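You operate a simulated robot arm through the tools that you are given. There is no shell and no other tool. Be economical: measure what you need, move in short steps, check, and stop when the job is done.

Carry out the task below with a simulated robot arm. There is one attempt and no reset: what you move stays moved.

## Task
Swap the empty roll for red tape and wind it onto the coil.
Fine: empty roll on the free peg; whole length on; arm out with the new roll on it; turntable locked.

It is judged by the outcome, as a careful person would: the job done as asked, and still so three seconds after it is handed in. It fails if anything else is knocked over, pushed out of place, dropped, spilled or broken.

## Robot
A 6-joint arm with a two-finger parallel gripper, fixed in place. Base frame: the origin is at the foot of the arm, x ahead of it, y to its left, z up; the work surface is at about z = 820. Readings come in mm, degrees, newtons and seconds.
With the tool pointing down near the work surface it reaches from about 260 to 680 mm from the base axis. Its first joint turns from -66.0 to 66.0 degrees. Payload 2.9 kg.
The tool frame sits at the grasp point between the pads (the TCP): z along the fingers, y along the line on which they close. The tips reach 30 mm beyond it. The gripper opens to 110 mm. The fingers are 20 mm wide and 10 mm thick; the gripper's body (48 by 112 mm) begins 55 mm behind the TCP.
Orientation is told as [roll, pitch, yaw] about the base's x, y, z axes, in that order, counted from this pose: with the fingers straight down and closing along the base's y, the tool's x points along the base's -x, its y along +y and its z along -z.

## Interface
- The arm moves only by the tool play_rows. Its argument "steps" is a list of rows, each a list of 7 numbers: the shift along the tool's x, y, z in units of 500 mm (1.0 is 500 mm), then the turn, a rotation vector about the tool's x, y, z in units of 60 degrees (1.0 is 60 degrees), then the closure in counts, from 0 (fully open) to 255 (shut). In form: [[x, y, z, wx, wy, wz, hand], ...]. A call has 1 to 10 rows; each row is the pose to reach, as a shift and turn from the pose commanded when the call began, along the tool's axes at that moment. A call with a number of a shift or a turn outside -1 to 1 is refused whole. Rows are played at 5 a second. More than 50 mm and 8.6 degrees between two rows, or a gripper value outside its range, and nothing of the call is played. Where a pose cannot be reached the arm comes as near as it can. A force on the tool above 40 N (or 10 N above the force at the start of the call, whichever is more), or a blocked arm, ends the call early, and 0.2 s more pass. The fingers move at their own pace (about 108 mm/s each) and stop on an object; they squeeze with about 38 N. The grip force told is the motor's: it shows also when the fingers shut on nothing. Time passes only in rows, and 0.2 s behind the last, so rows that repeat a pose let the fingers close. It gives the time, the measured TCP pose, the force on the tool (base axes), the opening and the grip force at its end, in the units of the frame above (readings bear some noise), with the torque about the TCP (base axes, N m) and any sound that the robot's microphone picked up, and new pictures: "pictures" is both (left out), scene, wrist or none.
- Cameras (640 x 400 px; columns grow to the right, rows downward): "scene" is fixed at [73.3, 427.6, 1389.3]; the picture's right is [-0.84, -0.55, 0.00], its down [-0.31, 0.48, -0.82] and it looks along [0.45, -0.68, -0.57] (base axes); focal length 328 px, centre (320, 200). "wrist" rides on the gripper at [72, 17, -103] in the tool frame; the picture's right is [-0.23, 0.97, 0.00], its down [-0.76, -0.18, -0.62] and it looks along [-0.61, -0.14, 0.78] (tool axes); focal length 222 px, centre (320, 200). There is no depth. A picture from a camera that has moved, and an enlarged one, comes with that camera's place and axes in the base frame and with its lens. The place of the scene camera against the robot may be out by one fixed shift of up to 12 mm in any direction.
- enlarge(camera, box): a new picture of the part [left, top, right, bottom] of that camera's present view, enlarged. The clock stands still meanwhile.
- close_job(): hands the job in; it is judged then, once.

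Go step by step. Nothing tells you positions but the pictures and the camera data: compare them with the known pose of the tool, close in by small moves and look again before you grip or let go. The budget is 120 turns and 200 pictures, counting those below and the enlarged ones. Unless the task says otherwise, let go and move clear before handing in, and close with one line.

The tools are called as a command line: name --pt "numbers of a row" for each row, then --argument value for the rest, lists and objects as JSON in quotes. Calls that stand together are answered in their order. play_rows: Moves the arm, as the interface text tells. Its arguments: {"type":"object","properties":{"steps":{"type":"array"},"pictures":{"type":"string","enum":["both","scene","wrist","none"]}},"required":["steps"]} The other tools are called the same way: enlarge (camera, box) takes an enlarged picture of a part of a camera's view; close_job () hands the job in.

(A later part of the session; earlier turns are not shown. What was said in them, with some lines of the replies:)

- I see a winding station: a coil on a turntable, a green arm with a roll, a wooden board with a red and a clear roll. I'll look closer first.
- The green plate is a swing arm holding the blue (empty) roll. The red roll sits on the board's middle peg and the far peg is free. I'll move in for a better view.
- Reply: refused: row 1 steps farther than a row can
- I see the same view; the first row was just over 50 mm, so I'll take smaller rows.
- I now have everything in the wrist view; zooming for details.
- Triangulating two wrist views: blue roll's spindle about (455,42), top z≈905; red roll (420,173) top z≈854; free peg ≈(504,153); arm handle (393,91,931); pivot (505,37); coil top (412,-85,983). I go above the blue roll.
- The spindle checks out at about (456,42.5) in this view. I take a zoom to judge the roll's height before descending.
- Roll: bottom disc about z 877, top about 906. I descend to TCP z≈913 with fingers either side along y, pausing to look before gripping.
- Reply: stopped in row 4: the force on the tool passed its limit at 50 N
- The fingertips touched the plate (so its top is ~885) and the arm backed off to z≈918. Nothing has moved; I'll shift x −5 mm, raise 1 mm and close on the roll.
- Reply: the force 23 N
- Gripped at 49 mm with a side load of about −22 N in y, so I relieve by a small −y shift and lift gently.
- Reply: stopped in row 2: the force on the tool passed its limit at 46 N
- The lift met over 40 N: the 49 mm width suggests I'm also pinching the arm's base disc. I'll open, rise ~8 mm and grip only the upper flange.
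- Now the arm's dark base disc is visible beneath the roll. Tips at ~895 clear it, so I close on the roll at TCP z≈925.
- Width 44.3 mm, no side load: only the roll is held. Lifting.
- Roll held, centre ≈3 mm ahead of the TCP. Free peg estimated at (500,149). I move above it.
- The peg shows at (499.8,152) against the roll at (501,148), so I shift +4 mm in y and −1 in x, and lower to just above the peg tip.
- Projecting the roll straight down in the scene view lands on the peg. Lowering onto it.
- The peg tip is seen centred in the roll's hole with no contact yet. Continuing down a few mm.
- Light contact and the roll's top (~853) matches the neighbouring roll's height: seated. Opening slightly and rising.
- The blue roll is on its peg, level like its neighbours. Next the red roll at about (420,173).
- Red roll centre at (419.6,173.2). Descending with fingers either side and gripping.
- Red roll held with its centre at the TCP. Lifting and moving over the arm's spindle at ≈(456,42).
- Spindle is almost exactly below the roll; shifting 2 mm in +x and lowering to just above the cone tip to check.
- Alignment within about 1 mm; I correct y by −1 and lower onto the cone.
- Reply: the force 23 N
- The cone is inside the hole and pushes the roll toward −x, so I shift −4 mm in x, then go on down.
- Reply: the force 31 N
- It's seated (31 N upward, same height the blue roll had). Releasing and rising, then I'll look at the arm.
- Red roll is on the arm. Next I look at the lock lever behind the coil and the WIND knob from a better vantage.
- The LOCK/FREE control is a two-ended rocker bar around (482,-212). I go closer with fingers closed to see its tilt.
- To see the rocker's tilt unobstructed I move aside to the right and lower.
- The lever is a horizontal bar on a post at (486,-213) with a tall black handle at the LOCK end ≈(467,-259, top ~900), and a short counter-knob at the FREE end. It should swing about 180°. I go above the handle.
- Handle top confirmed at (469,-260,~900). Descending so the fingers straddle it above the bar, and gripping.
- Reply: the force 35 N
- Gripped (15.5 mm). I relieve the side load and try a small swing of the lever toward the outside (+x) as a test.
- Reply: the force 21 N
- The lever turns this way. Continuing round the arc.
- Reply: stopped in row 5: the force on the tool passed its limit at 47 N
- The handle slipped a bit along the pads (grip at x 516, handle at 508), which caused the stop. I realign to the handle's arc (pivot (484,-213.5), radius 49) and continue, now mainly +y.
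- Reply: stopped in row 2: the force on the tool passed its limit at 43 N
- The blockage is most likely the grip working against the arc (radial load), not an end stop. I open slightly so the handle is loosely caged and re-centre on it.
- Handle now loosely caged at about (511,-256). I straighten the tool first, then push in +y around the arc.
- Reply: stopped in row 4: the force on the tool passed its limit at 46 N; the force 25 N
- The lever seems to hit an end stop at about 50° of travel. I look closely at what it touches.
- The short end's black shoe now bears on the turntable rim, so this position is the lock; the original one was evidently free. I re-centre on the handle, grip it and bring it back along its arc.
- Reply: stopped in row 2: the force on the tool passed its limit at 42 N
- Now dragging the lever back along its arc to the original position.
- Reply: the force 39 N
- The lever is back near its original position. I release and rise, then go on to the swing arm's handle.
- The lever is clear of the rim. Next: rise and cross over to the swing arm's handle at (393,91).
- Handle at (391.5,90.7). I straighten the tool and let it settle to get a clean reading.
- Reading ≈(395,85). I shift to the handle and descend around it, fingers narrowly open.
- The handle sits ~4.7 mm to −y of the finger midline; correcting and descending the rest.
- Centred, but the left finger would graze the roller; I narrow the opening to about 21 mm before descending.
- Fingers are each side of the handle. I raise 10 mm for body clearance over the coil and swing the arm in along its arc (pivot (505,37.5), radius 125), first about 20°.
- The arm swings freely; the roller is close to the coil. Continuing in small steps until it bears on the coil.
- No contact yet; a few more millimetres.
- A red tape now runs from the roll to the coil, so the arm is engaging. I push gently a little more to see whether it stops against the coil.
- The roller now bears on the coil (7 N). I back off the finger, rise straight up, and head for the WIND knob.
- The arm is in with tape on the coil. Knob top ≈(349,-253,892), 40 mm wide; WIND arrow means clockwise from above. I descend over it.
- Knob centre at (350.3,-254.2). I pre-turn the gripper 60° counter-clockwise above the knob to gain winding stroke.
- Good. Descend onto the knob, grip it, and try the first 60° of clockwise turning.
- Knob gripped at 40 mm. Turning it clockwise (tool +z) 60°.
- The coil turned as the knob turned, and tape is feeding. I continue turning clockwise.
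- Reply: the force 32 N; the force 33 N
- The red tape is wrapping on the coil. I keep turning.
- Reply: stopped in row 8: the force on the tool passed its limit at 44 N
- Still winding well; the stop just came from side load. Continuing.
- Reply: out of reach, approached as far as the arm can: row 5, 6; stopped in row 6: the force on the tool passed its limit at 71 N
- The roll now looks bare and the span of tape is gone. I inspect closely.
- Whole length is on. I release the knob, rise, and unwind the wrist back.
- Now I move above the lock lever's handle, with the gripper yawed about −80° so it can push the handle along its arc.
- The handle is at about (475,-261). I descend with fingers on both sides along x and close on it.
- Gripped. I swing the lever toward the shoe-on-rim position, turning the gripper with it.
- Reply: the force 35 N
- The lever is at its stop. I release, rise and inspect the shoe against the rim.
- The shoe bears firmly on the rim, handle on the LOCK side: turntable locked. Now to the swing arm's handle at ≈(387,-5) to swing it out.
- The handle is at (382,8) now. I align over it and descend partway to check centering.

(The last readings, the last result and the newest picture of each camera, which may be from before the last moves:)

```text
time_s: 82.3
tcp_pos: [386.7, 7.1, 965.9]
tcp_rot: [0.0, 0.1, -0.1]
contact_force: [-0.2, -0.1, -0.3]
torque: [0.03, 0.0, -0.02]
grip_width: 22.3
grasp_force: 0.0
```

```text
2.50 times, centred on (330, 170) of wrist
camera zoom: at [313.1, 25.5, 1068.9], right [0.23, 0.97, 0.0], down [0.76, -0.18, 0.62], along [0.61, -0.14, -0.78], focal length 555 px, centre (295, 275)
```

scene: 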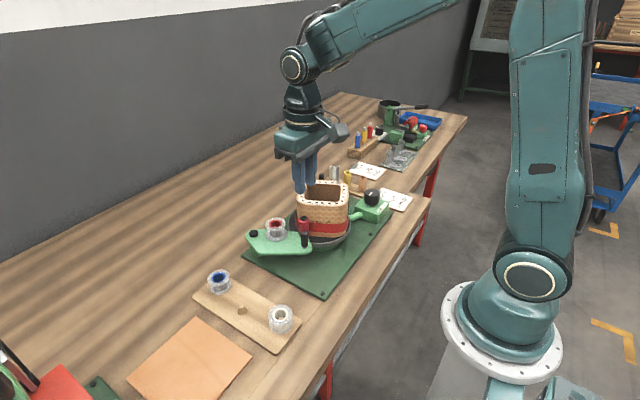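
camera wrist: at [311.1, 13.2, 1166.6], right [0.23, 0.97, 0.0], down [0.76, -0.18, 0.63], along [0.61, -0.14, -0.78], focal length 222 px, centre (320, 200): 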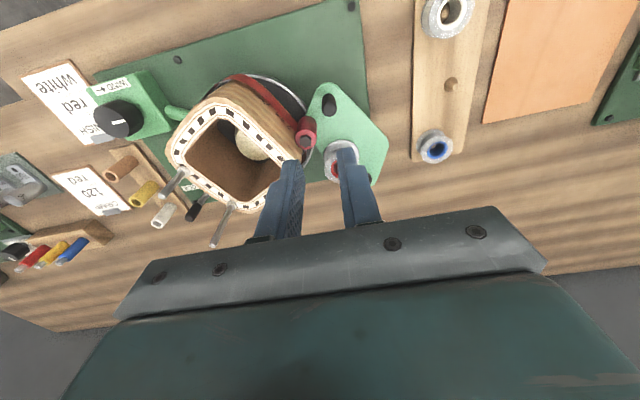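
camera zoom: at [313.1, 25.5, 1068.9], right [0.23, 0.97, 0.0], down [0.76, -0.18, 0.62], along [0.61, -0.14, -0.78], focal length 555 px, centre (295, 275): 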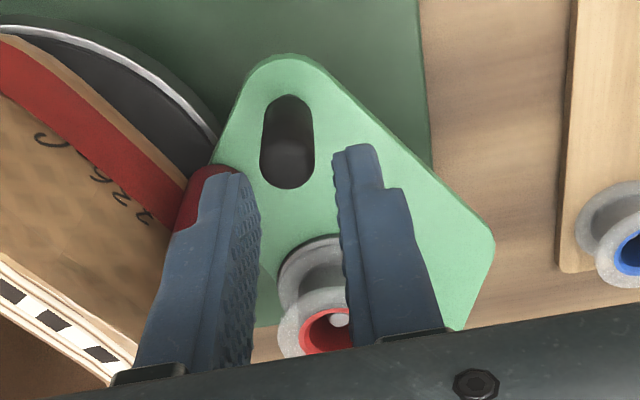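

Slight correction (−3 x, −1.5 y), then down to grip level.

play_rows --pt "0.006 -0.003 0 0 0 0 204" --pt "0.006 -0.003 0.02 0 0 0 204" --pt "0.006 -0.003 0.044 0 0 0 204" --pt "0.006 -0.003 0.044 0 0 0 204" --pictures "none"

enlarge --camera "wrist" --box '[230, 90, 430, 250]'

```text
time_s: 83.3
tcp_pos: [380.8, 6.6, 946.8]
tcp_rot: [0.0, 0.1, -0.1]
contact_force: [0.3, -0.2, 0.4]
torque: [0.01, 0.0, -0.01]
grip_width: 21.9
grasp_force: 0.0
```

```text
2.50 times, centred on (330, 170) of wrist
camera zoom: at [307.5, 24.6, 1048.9], right [0.23, 0.97, 0.0], down [0.76, -0.18, 0.62], along [0.61, -0.14, -0.78], focal length 555 px, centre (295, 275)
```

zoom: 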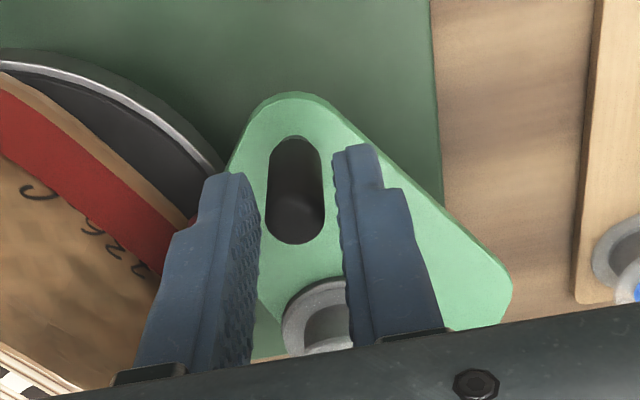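

The handle is caged. Swinging the arm out along its arc to the original position.

play_rows --pt "0.002 0.022 0 0 0 0 204" --pt "0.0046 0.044 0 0 0 0 204" --pt "0.0056 0.065 0 0 0 0 204" --pt "0.0046 0.087 0 0 0 0 204" --pt "0.0018 0.1086 0 0 0 0 204" --pt "-0.003 0.13 0 0 0 0 204" --pt "-0.0096 0.151 0 0 0 0 204" --pt "-0.0178 0.17 0 0 0 0 204" --pt "-0.0178 0.17 0 0 0 0 204"

enlarge --camera "scene" --box '[230, 170, 410, 290]'

```text
time_s: 85.3
tcp_pos: [389.2, 90.5, 947.4]
tcp_rot: [-0.1, 0.1, -0.1]
contact_force: [-0.3, -2.3, 0.6]
torque: [-0.06, 0.0, -0.01]
grip_width: 22.9
grasp_force: 0.8
camera wrist: at [315.4, 110.5, 1049.7], right [0.23, 0.97, 0.0], down [0.76, -0.18, 0.62], along [0.61, -0.14, -0.78], focal length 222 px, centre (320, 200)
```

scene: 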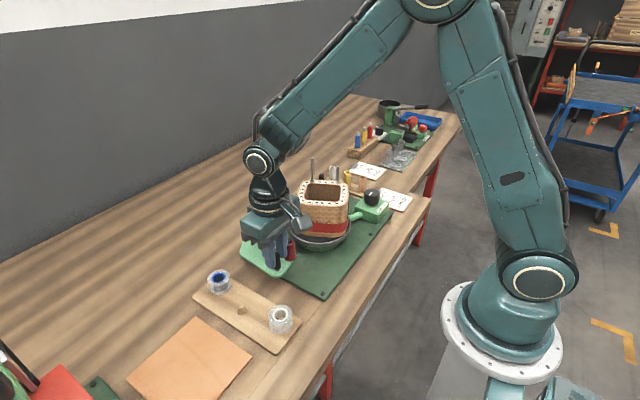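
wrist: 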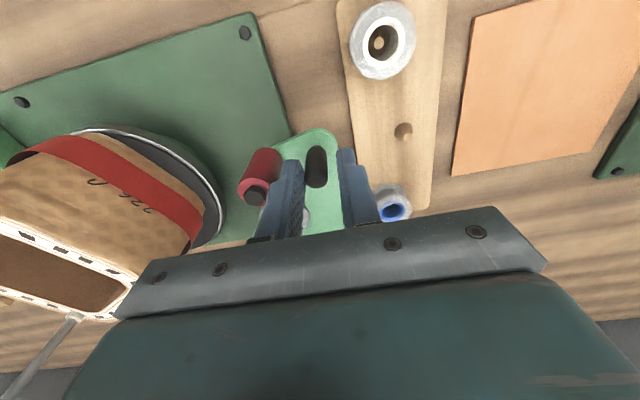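

```text
3.33 times, centred on (320, 230) of scene
camera zoom: at [73.3, 427.5, 1389.3], right [-0.84, -0.55, 0.0], down [-0.31, 0.48, -0.82], along [0.45, -0.68, -0.57], focal length 1092 px, centre (320, 100)
```

zoom: 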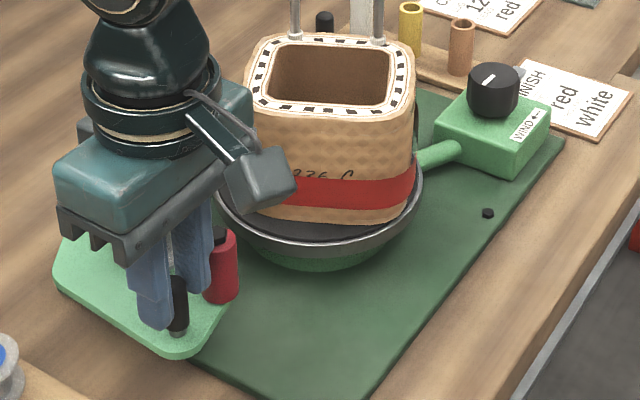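

The arm is out. I nudge 3 mm further to its original rest, then recentre and rise clear.

play_rows --pt "-0.002 0.003 0 0 0 0 204" --pt "-0.003 0.006 0 0 0 0 204" --pt "-0.003 0.002 0 0 0 0 204" --pt "-0.003 0.002 -0.06 0 0 0 204" --pt "-0.003 0.002 -0.15 0 0 0 204" --pt "0.05 0.002 -0.23 0 0 0 204" --pt "0.1 -0.04 -0.28 0 0 0 150" --pt "0.1 -0.04 -0.28 0 0 0 150"

enlarge --camera "scene" --box '[200, 180, 350, 320]'

enlarge --camera "wrist" --box '[130, 30, 430, 230]'

```text
time_s: 87.1
tcp_pos: [341.2, 72.7, 1084.0]
tcp_rot: [0.0, 0.1, -0.1]
contact_force: [1.1, -0.3, 0.0]
torque: [-0.01, 0.02, 0.01]
grip_width: 45.2
grasp_force: 0.0
camera wrist: at [268.8, 90.1, 1187.1], right [0.23, 0.97, 0.0], down [0.76, -0.18, 0.62], along [0.61, -0.14, -0.78], focal length 222 px, centre (320, 200)
```

scene: 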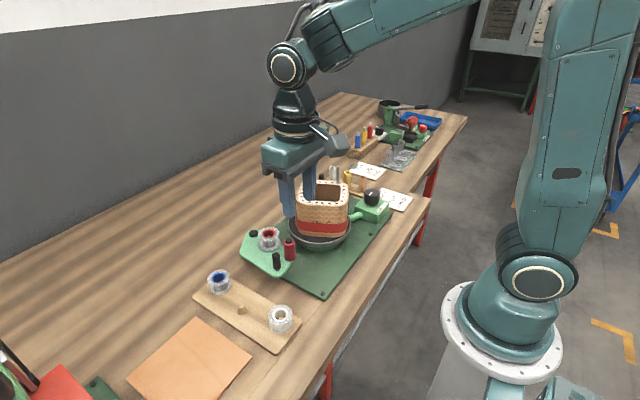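
wrist: 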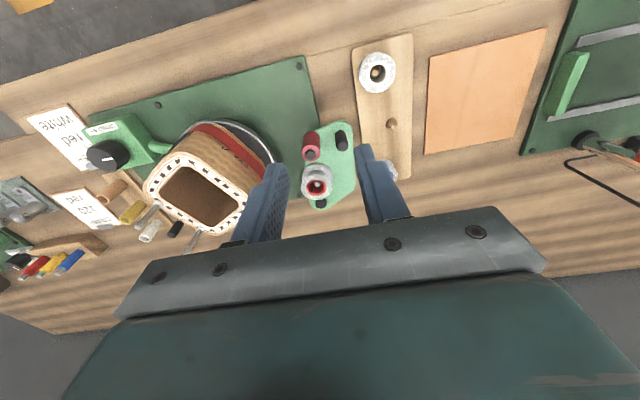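

```text
2.86 times, centred on (275, 250) of scene
camera zoom: at [73.3, 427.6, 1389.3], right [-0.84, -0.55, 0.0], down [-0.31, 0.48, -0.82], along [0.45, -0.68, -0.57], focal length 936 px, centre (449, 57)
```

zoom: 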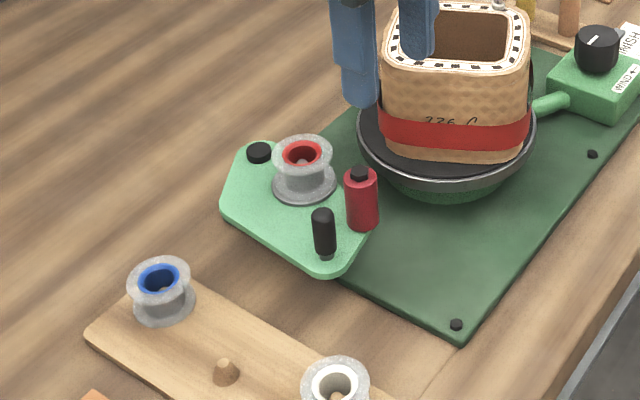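

```text
2.00 times, centred on (280, 130) of wrist
camera zoom: at [268.8, 90.1, 1187.1], right [0.23, 0.97, 0.0], down [0.76, -0.18, 0.62], along [0.61, -0.14, -0.78], focal length 444 px, centre (400, 340)
```

zoom: 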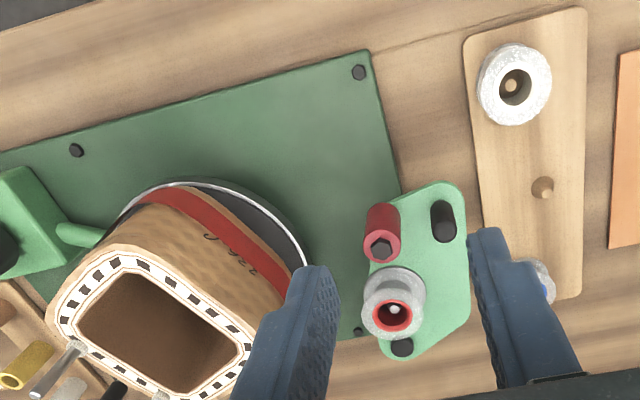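

All looks right: blue roll on the free peg, bare red roll on the arm, arm out, tape on. I'll verify the lock by gently trying the knob.

play_rows --pt "0 -0.09 -0.02 0 0 0 90" --pt "0 -0.18 -0.02 0 0 0 90" --pt "0 -0.27 -0.02 0 0 0 90" --pt "0 -0.36 -0.02 0 0 0 90" --pt "-0.01 -0.45 -0.02 0 0 0 90" --pt "-0.016 -0.54 -0.02 0 0 0 90" --pt "-0.018 -0.63 -0.02 0 0 0 90" --pt "-0.018 -0.654 0.04 0 0 0 90" --pt "-0.018 -0.654 0.14 0 0 0 90" --pt "-0.018 -0.654 0.22 0 0 0 90" --pictures "none"

play_rows --pt "0 0 0 0 0 0 90" --pt "0 0 0 0 0 0 90"

enlarge --camera "wrist" --box '[230, 80, 430, 240]'

```text
time_s: 89.3
tcp_pos: [347.8, -255.0, 973.0]
tcp_rot: [-0.1, 0.0, -0.1]
contact_force: [-0.3, 0.8, -0.2]
torque: [-0.03, 0.01, -0.03]
grip_width: 71.2
grasp_force: 0.1
```

```text
time_s: 89.9
tcp_pos: [347.1, -254.3, 974.6]
tcp_rot: [0.0, 0.1, -0.1]
contact_force: [0.4, -0.3, -0.4]
torque: [-0.03, 0.01, -0.01]
grip_width: 71.2
grasp_force: 0.0
camera wrist: at [275.6, -236.1, 1076.6], right [0.23, 0.97, 0.0], down [0.76, -0.18, 0.62], along [0.61, -0.14, -0.78], focal length 222 px, centre (320, 200)
```

scene: 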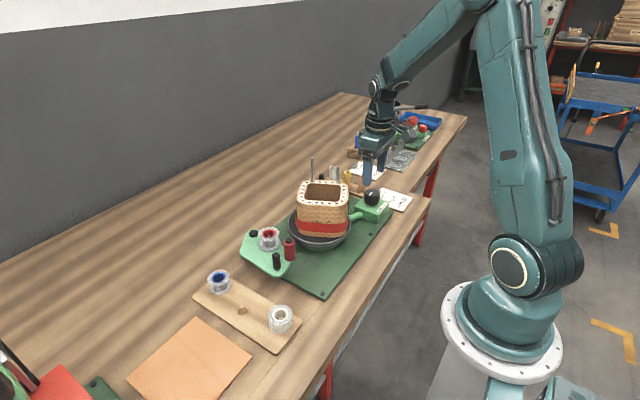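
wrist: 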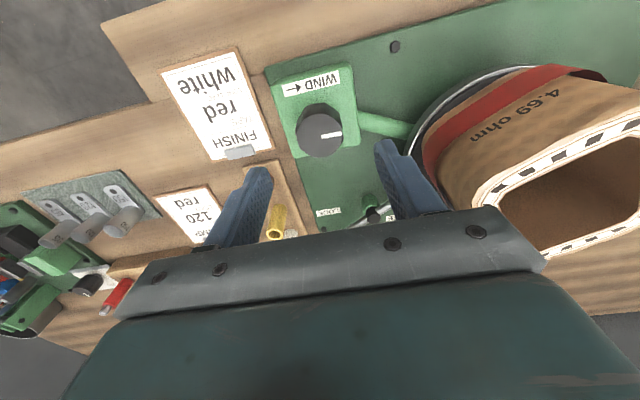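

```text
2.50 times, centred on (330, 160) of wrist
camera zoom: at [275.6, -236.1, 1076.6], right [0.23, 0.97, 0.0], down [0.76, -0.18, 0.62], along [0.61, -0.14, -0.78], focal length 555 px, centre (295, 300)
```

zoom: 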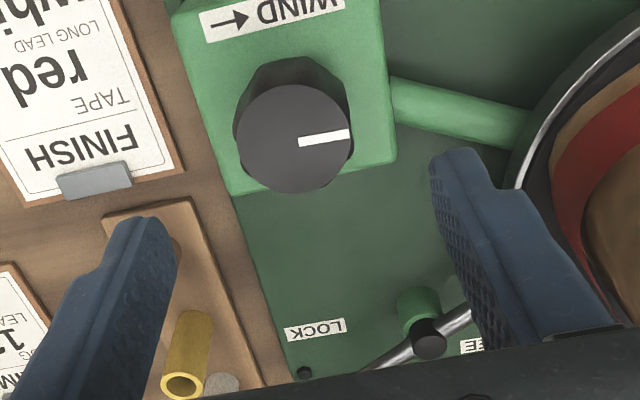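

Aligning on the knob, gripping, and trying a small 8° clockwise twist.

play_rows --pt "-0.006 0.002 0.07 0 0 0 90" --pt "-0.006 0.002 0.135 0 0 0 110" --pt "-0.006 0.002 0.135 0 0 0 150" --pt "-0.006 0.002 0.135 0 0 0 180" --pt "-0.006 0.002 0.135 0 0 0 180" --pictures "wrist"

play_rows --pt "0 0 0 0 0 0.04 180" --pt "0 0 0 0 0 0.08 180" --pt "0 0 0 0 0 0.13 180" --pt "0 0 0 0 0 0.13 180"

```text
time_s: 91.1
tcp_pos: [348.7, -254.9, 906.4]
tcp_rot: [-0.3, 0.0, -0.5]
contact_force: [0.2, -23.3, -11.6]
torque: [-0.35, -0.8, -0.22]
grip_width: 39.6
grasp_force: 45.4
camera wrist: at [274.8, -235.6, 1009.0], right [0.23, 0.97, 0.0], down [0.76, -0.18, 0.62], along [0.61, -0.15, -0.78], focal length 222 px, centre (320, 200)
```

wrist: 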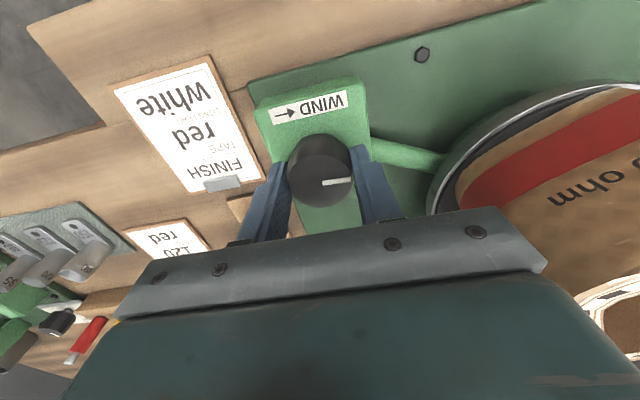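

```text
time_s: 92.1
tcp_pos: [350.2, -255.3, 908.5]
tcp_rot: [-0.2, 0.2, -8.1]
contact_force: [2.7, -6.5, -5.1]
torque: [0.49, 0.13, 0.3]
grip_width: 39.8
grasp_force: 44.1
stopped in row 4: the force on the tool passed its limit at 40 N (the readings are from after the stop); the commanded pose is now the measured one
camera wrist: at [279.5, -226.6, 1010.5], right [0.36, 0.93, 0.0], down [0.73, -0.28, 0.62], along [0.58, -0.23, -0.78], focal length 222 px, centre (320, 200)
```

scene: 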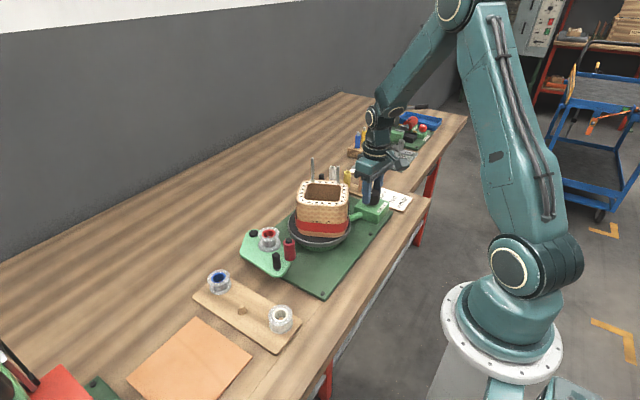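
wrist: 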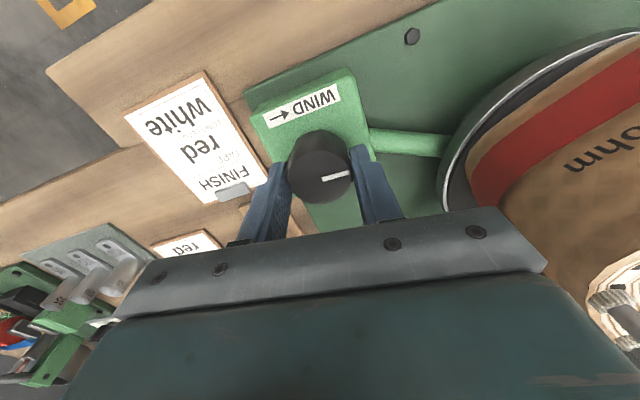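

In the gripper's frame the pointer lagged by several degrees, so the knob resisted. I compare the coil's orientation in the scene.

enlarge --camera "scene" --box '[230, 170, 410, 290]'

enlarge --camera "wrist" --box '[230, 80, 430, 240]'

```text
3.33 times, centred on (320, 230) of scene
camera zoom: at [73.4, 427.4, 1389.4], right [-0.84, -0.55, 0.0], down [-0.32, 0.48, -0.82], along [0.45, -0.68, -0.58], focal length 1092 px, centre (320, 100)
```

zoom: 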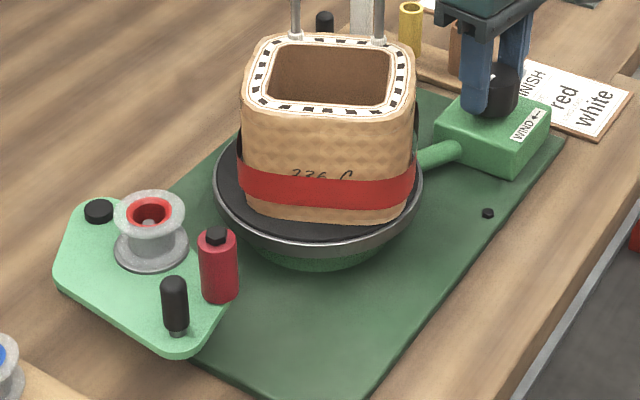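

```text
2.50 times, centred on (330, 160) of wrist
camera zoom: at [279.5, -226.6, 1010.5], right [0.36, 0.93, 0.0], down [0.73, -0.28, 0.62], along [0.58, -0.23, -0.78], focal length 555 px, centre (295, 300)
```

zoom: 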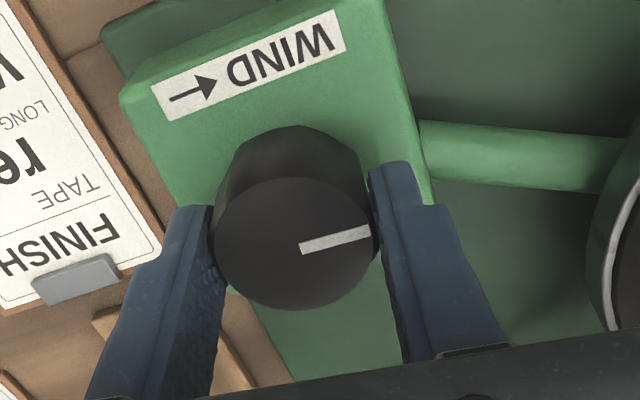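

The coil didn't move at all: the turntable is locked. I release the knob, rise clear, and take a last look at the lever.

play_rows --pt "0 0 0 0 0 0 120" --pt "0 0 0 0 0 0 90" --pt "0 0 -0.07 0 0 0 90" --pt "0 0 -0.16 0 0 -0.06 90" --pt "0 0 -0.25 0 0 -0.13 90" --pt "0 0 -0.34 0 0 -0.13 90" --pt "0 0 -0.42 0 0 -0.13 90" --pt "0 0 -0.42 0 0 -0.13 90"

enlarge --camera "wrist" --box '[250, 60, 450, 220]'

enlarge --camera "scene" --box '[180, 170, 420, 350]'

```text
time_s: 93.9
tcp_pos: [345.6, -254.7, 1117.3]
tcp_rot: [-0.1, 0.1, -0.2]
contact_force: [0.3, -0.3, 0.1]
torque: [0.01, 0.03, 0.01]
grip_width: 71.4
grasp_force: 0.1
camera wrist: at [273.4, -235.5, 1220.1], right [0.23, 0.97, 0.0], down [0.76, -0.18, 0.62], along [0.6, -0.15, -0.78], focal length 222 px, centre (320, 200)
```

scene: 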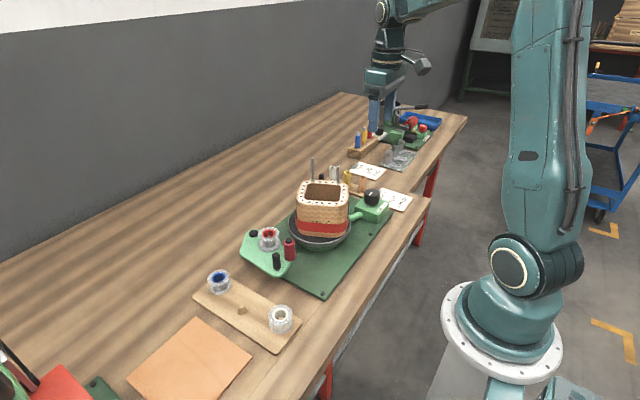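
wrist: 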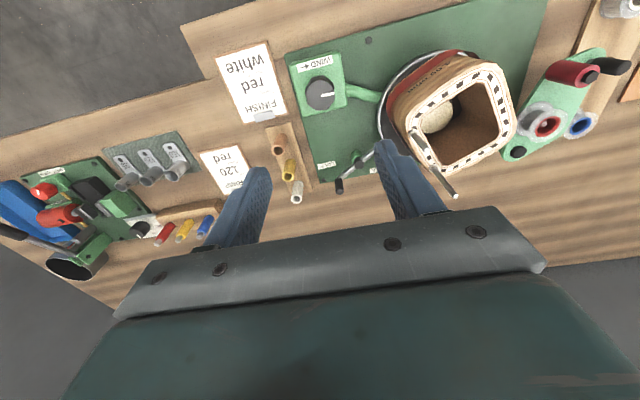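

```text
2.50 times, centred on (350, 140) of wrist
camera zoom: at [273.4, -235.5, 1220.1], right [0.23, 0.97, 0.0], down [0.76, -0.18, 0.62], along [0.6, -0.15, -0.78], focal length 555 px, centre (245, 350)
```

zoom: 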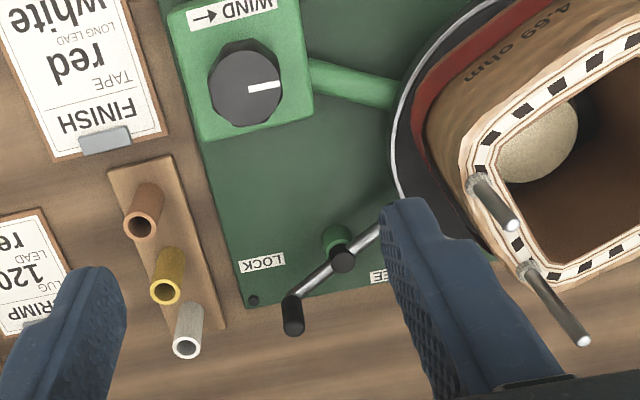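

```text
2.22 times, centred on (300, 260) of scene
camera zoom: at [73.3, 427.6, 1389.3], right [-0.84, -0.55, 0.0], down [-0.31, 0.48, -0.82], along [0.45, -0.68, -0.57], focal length 728 px, centre (364, 67)
```

zoom: 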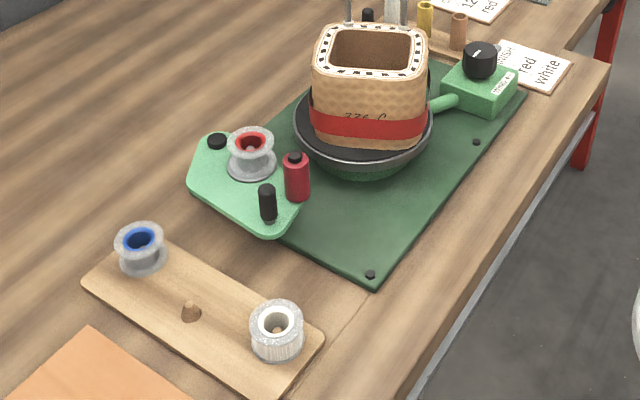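

The lever's shoe is still on the rim, the arm is out with the red roll on it, the blue roll is on the free peg, the tape is fully wound and the gripper is clear. Handing in.

close_job

```text
The job is handed in.
```

The empty blue roll is on the free peg, and the whole length of red tape is wound onto the coil. The arm is swung out with the red roll on it. The turntable is locked: a gentle try of the WIND knob didn't move the coil.
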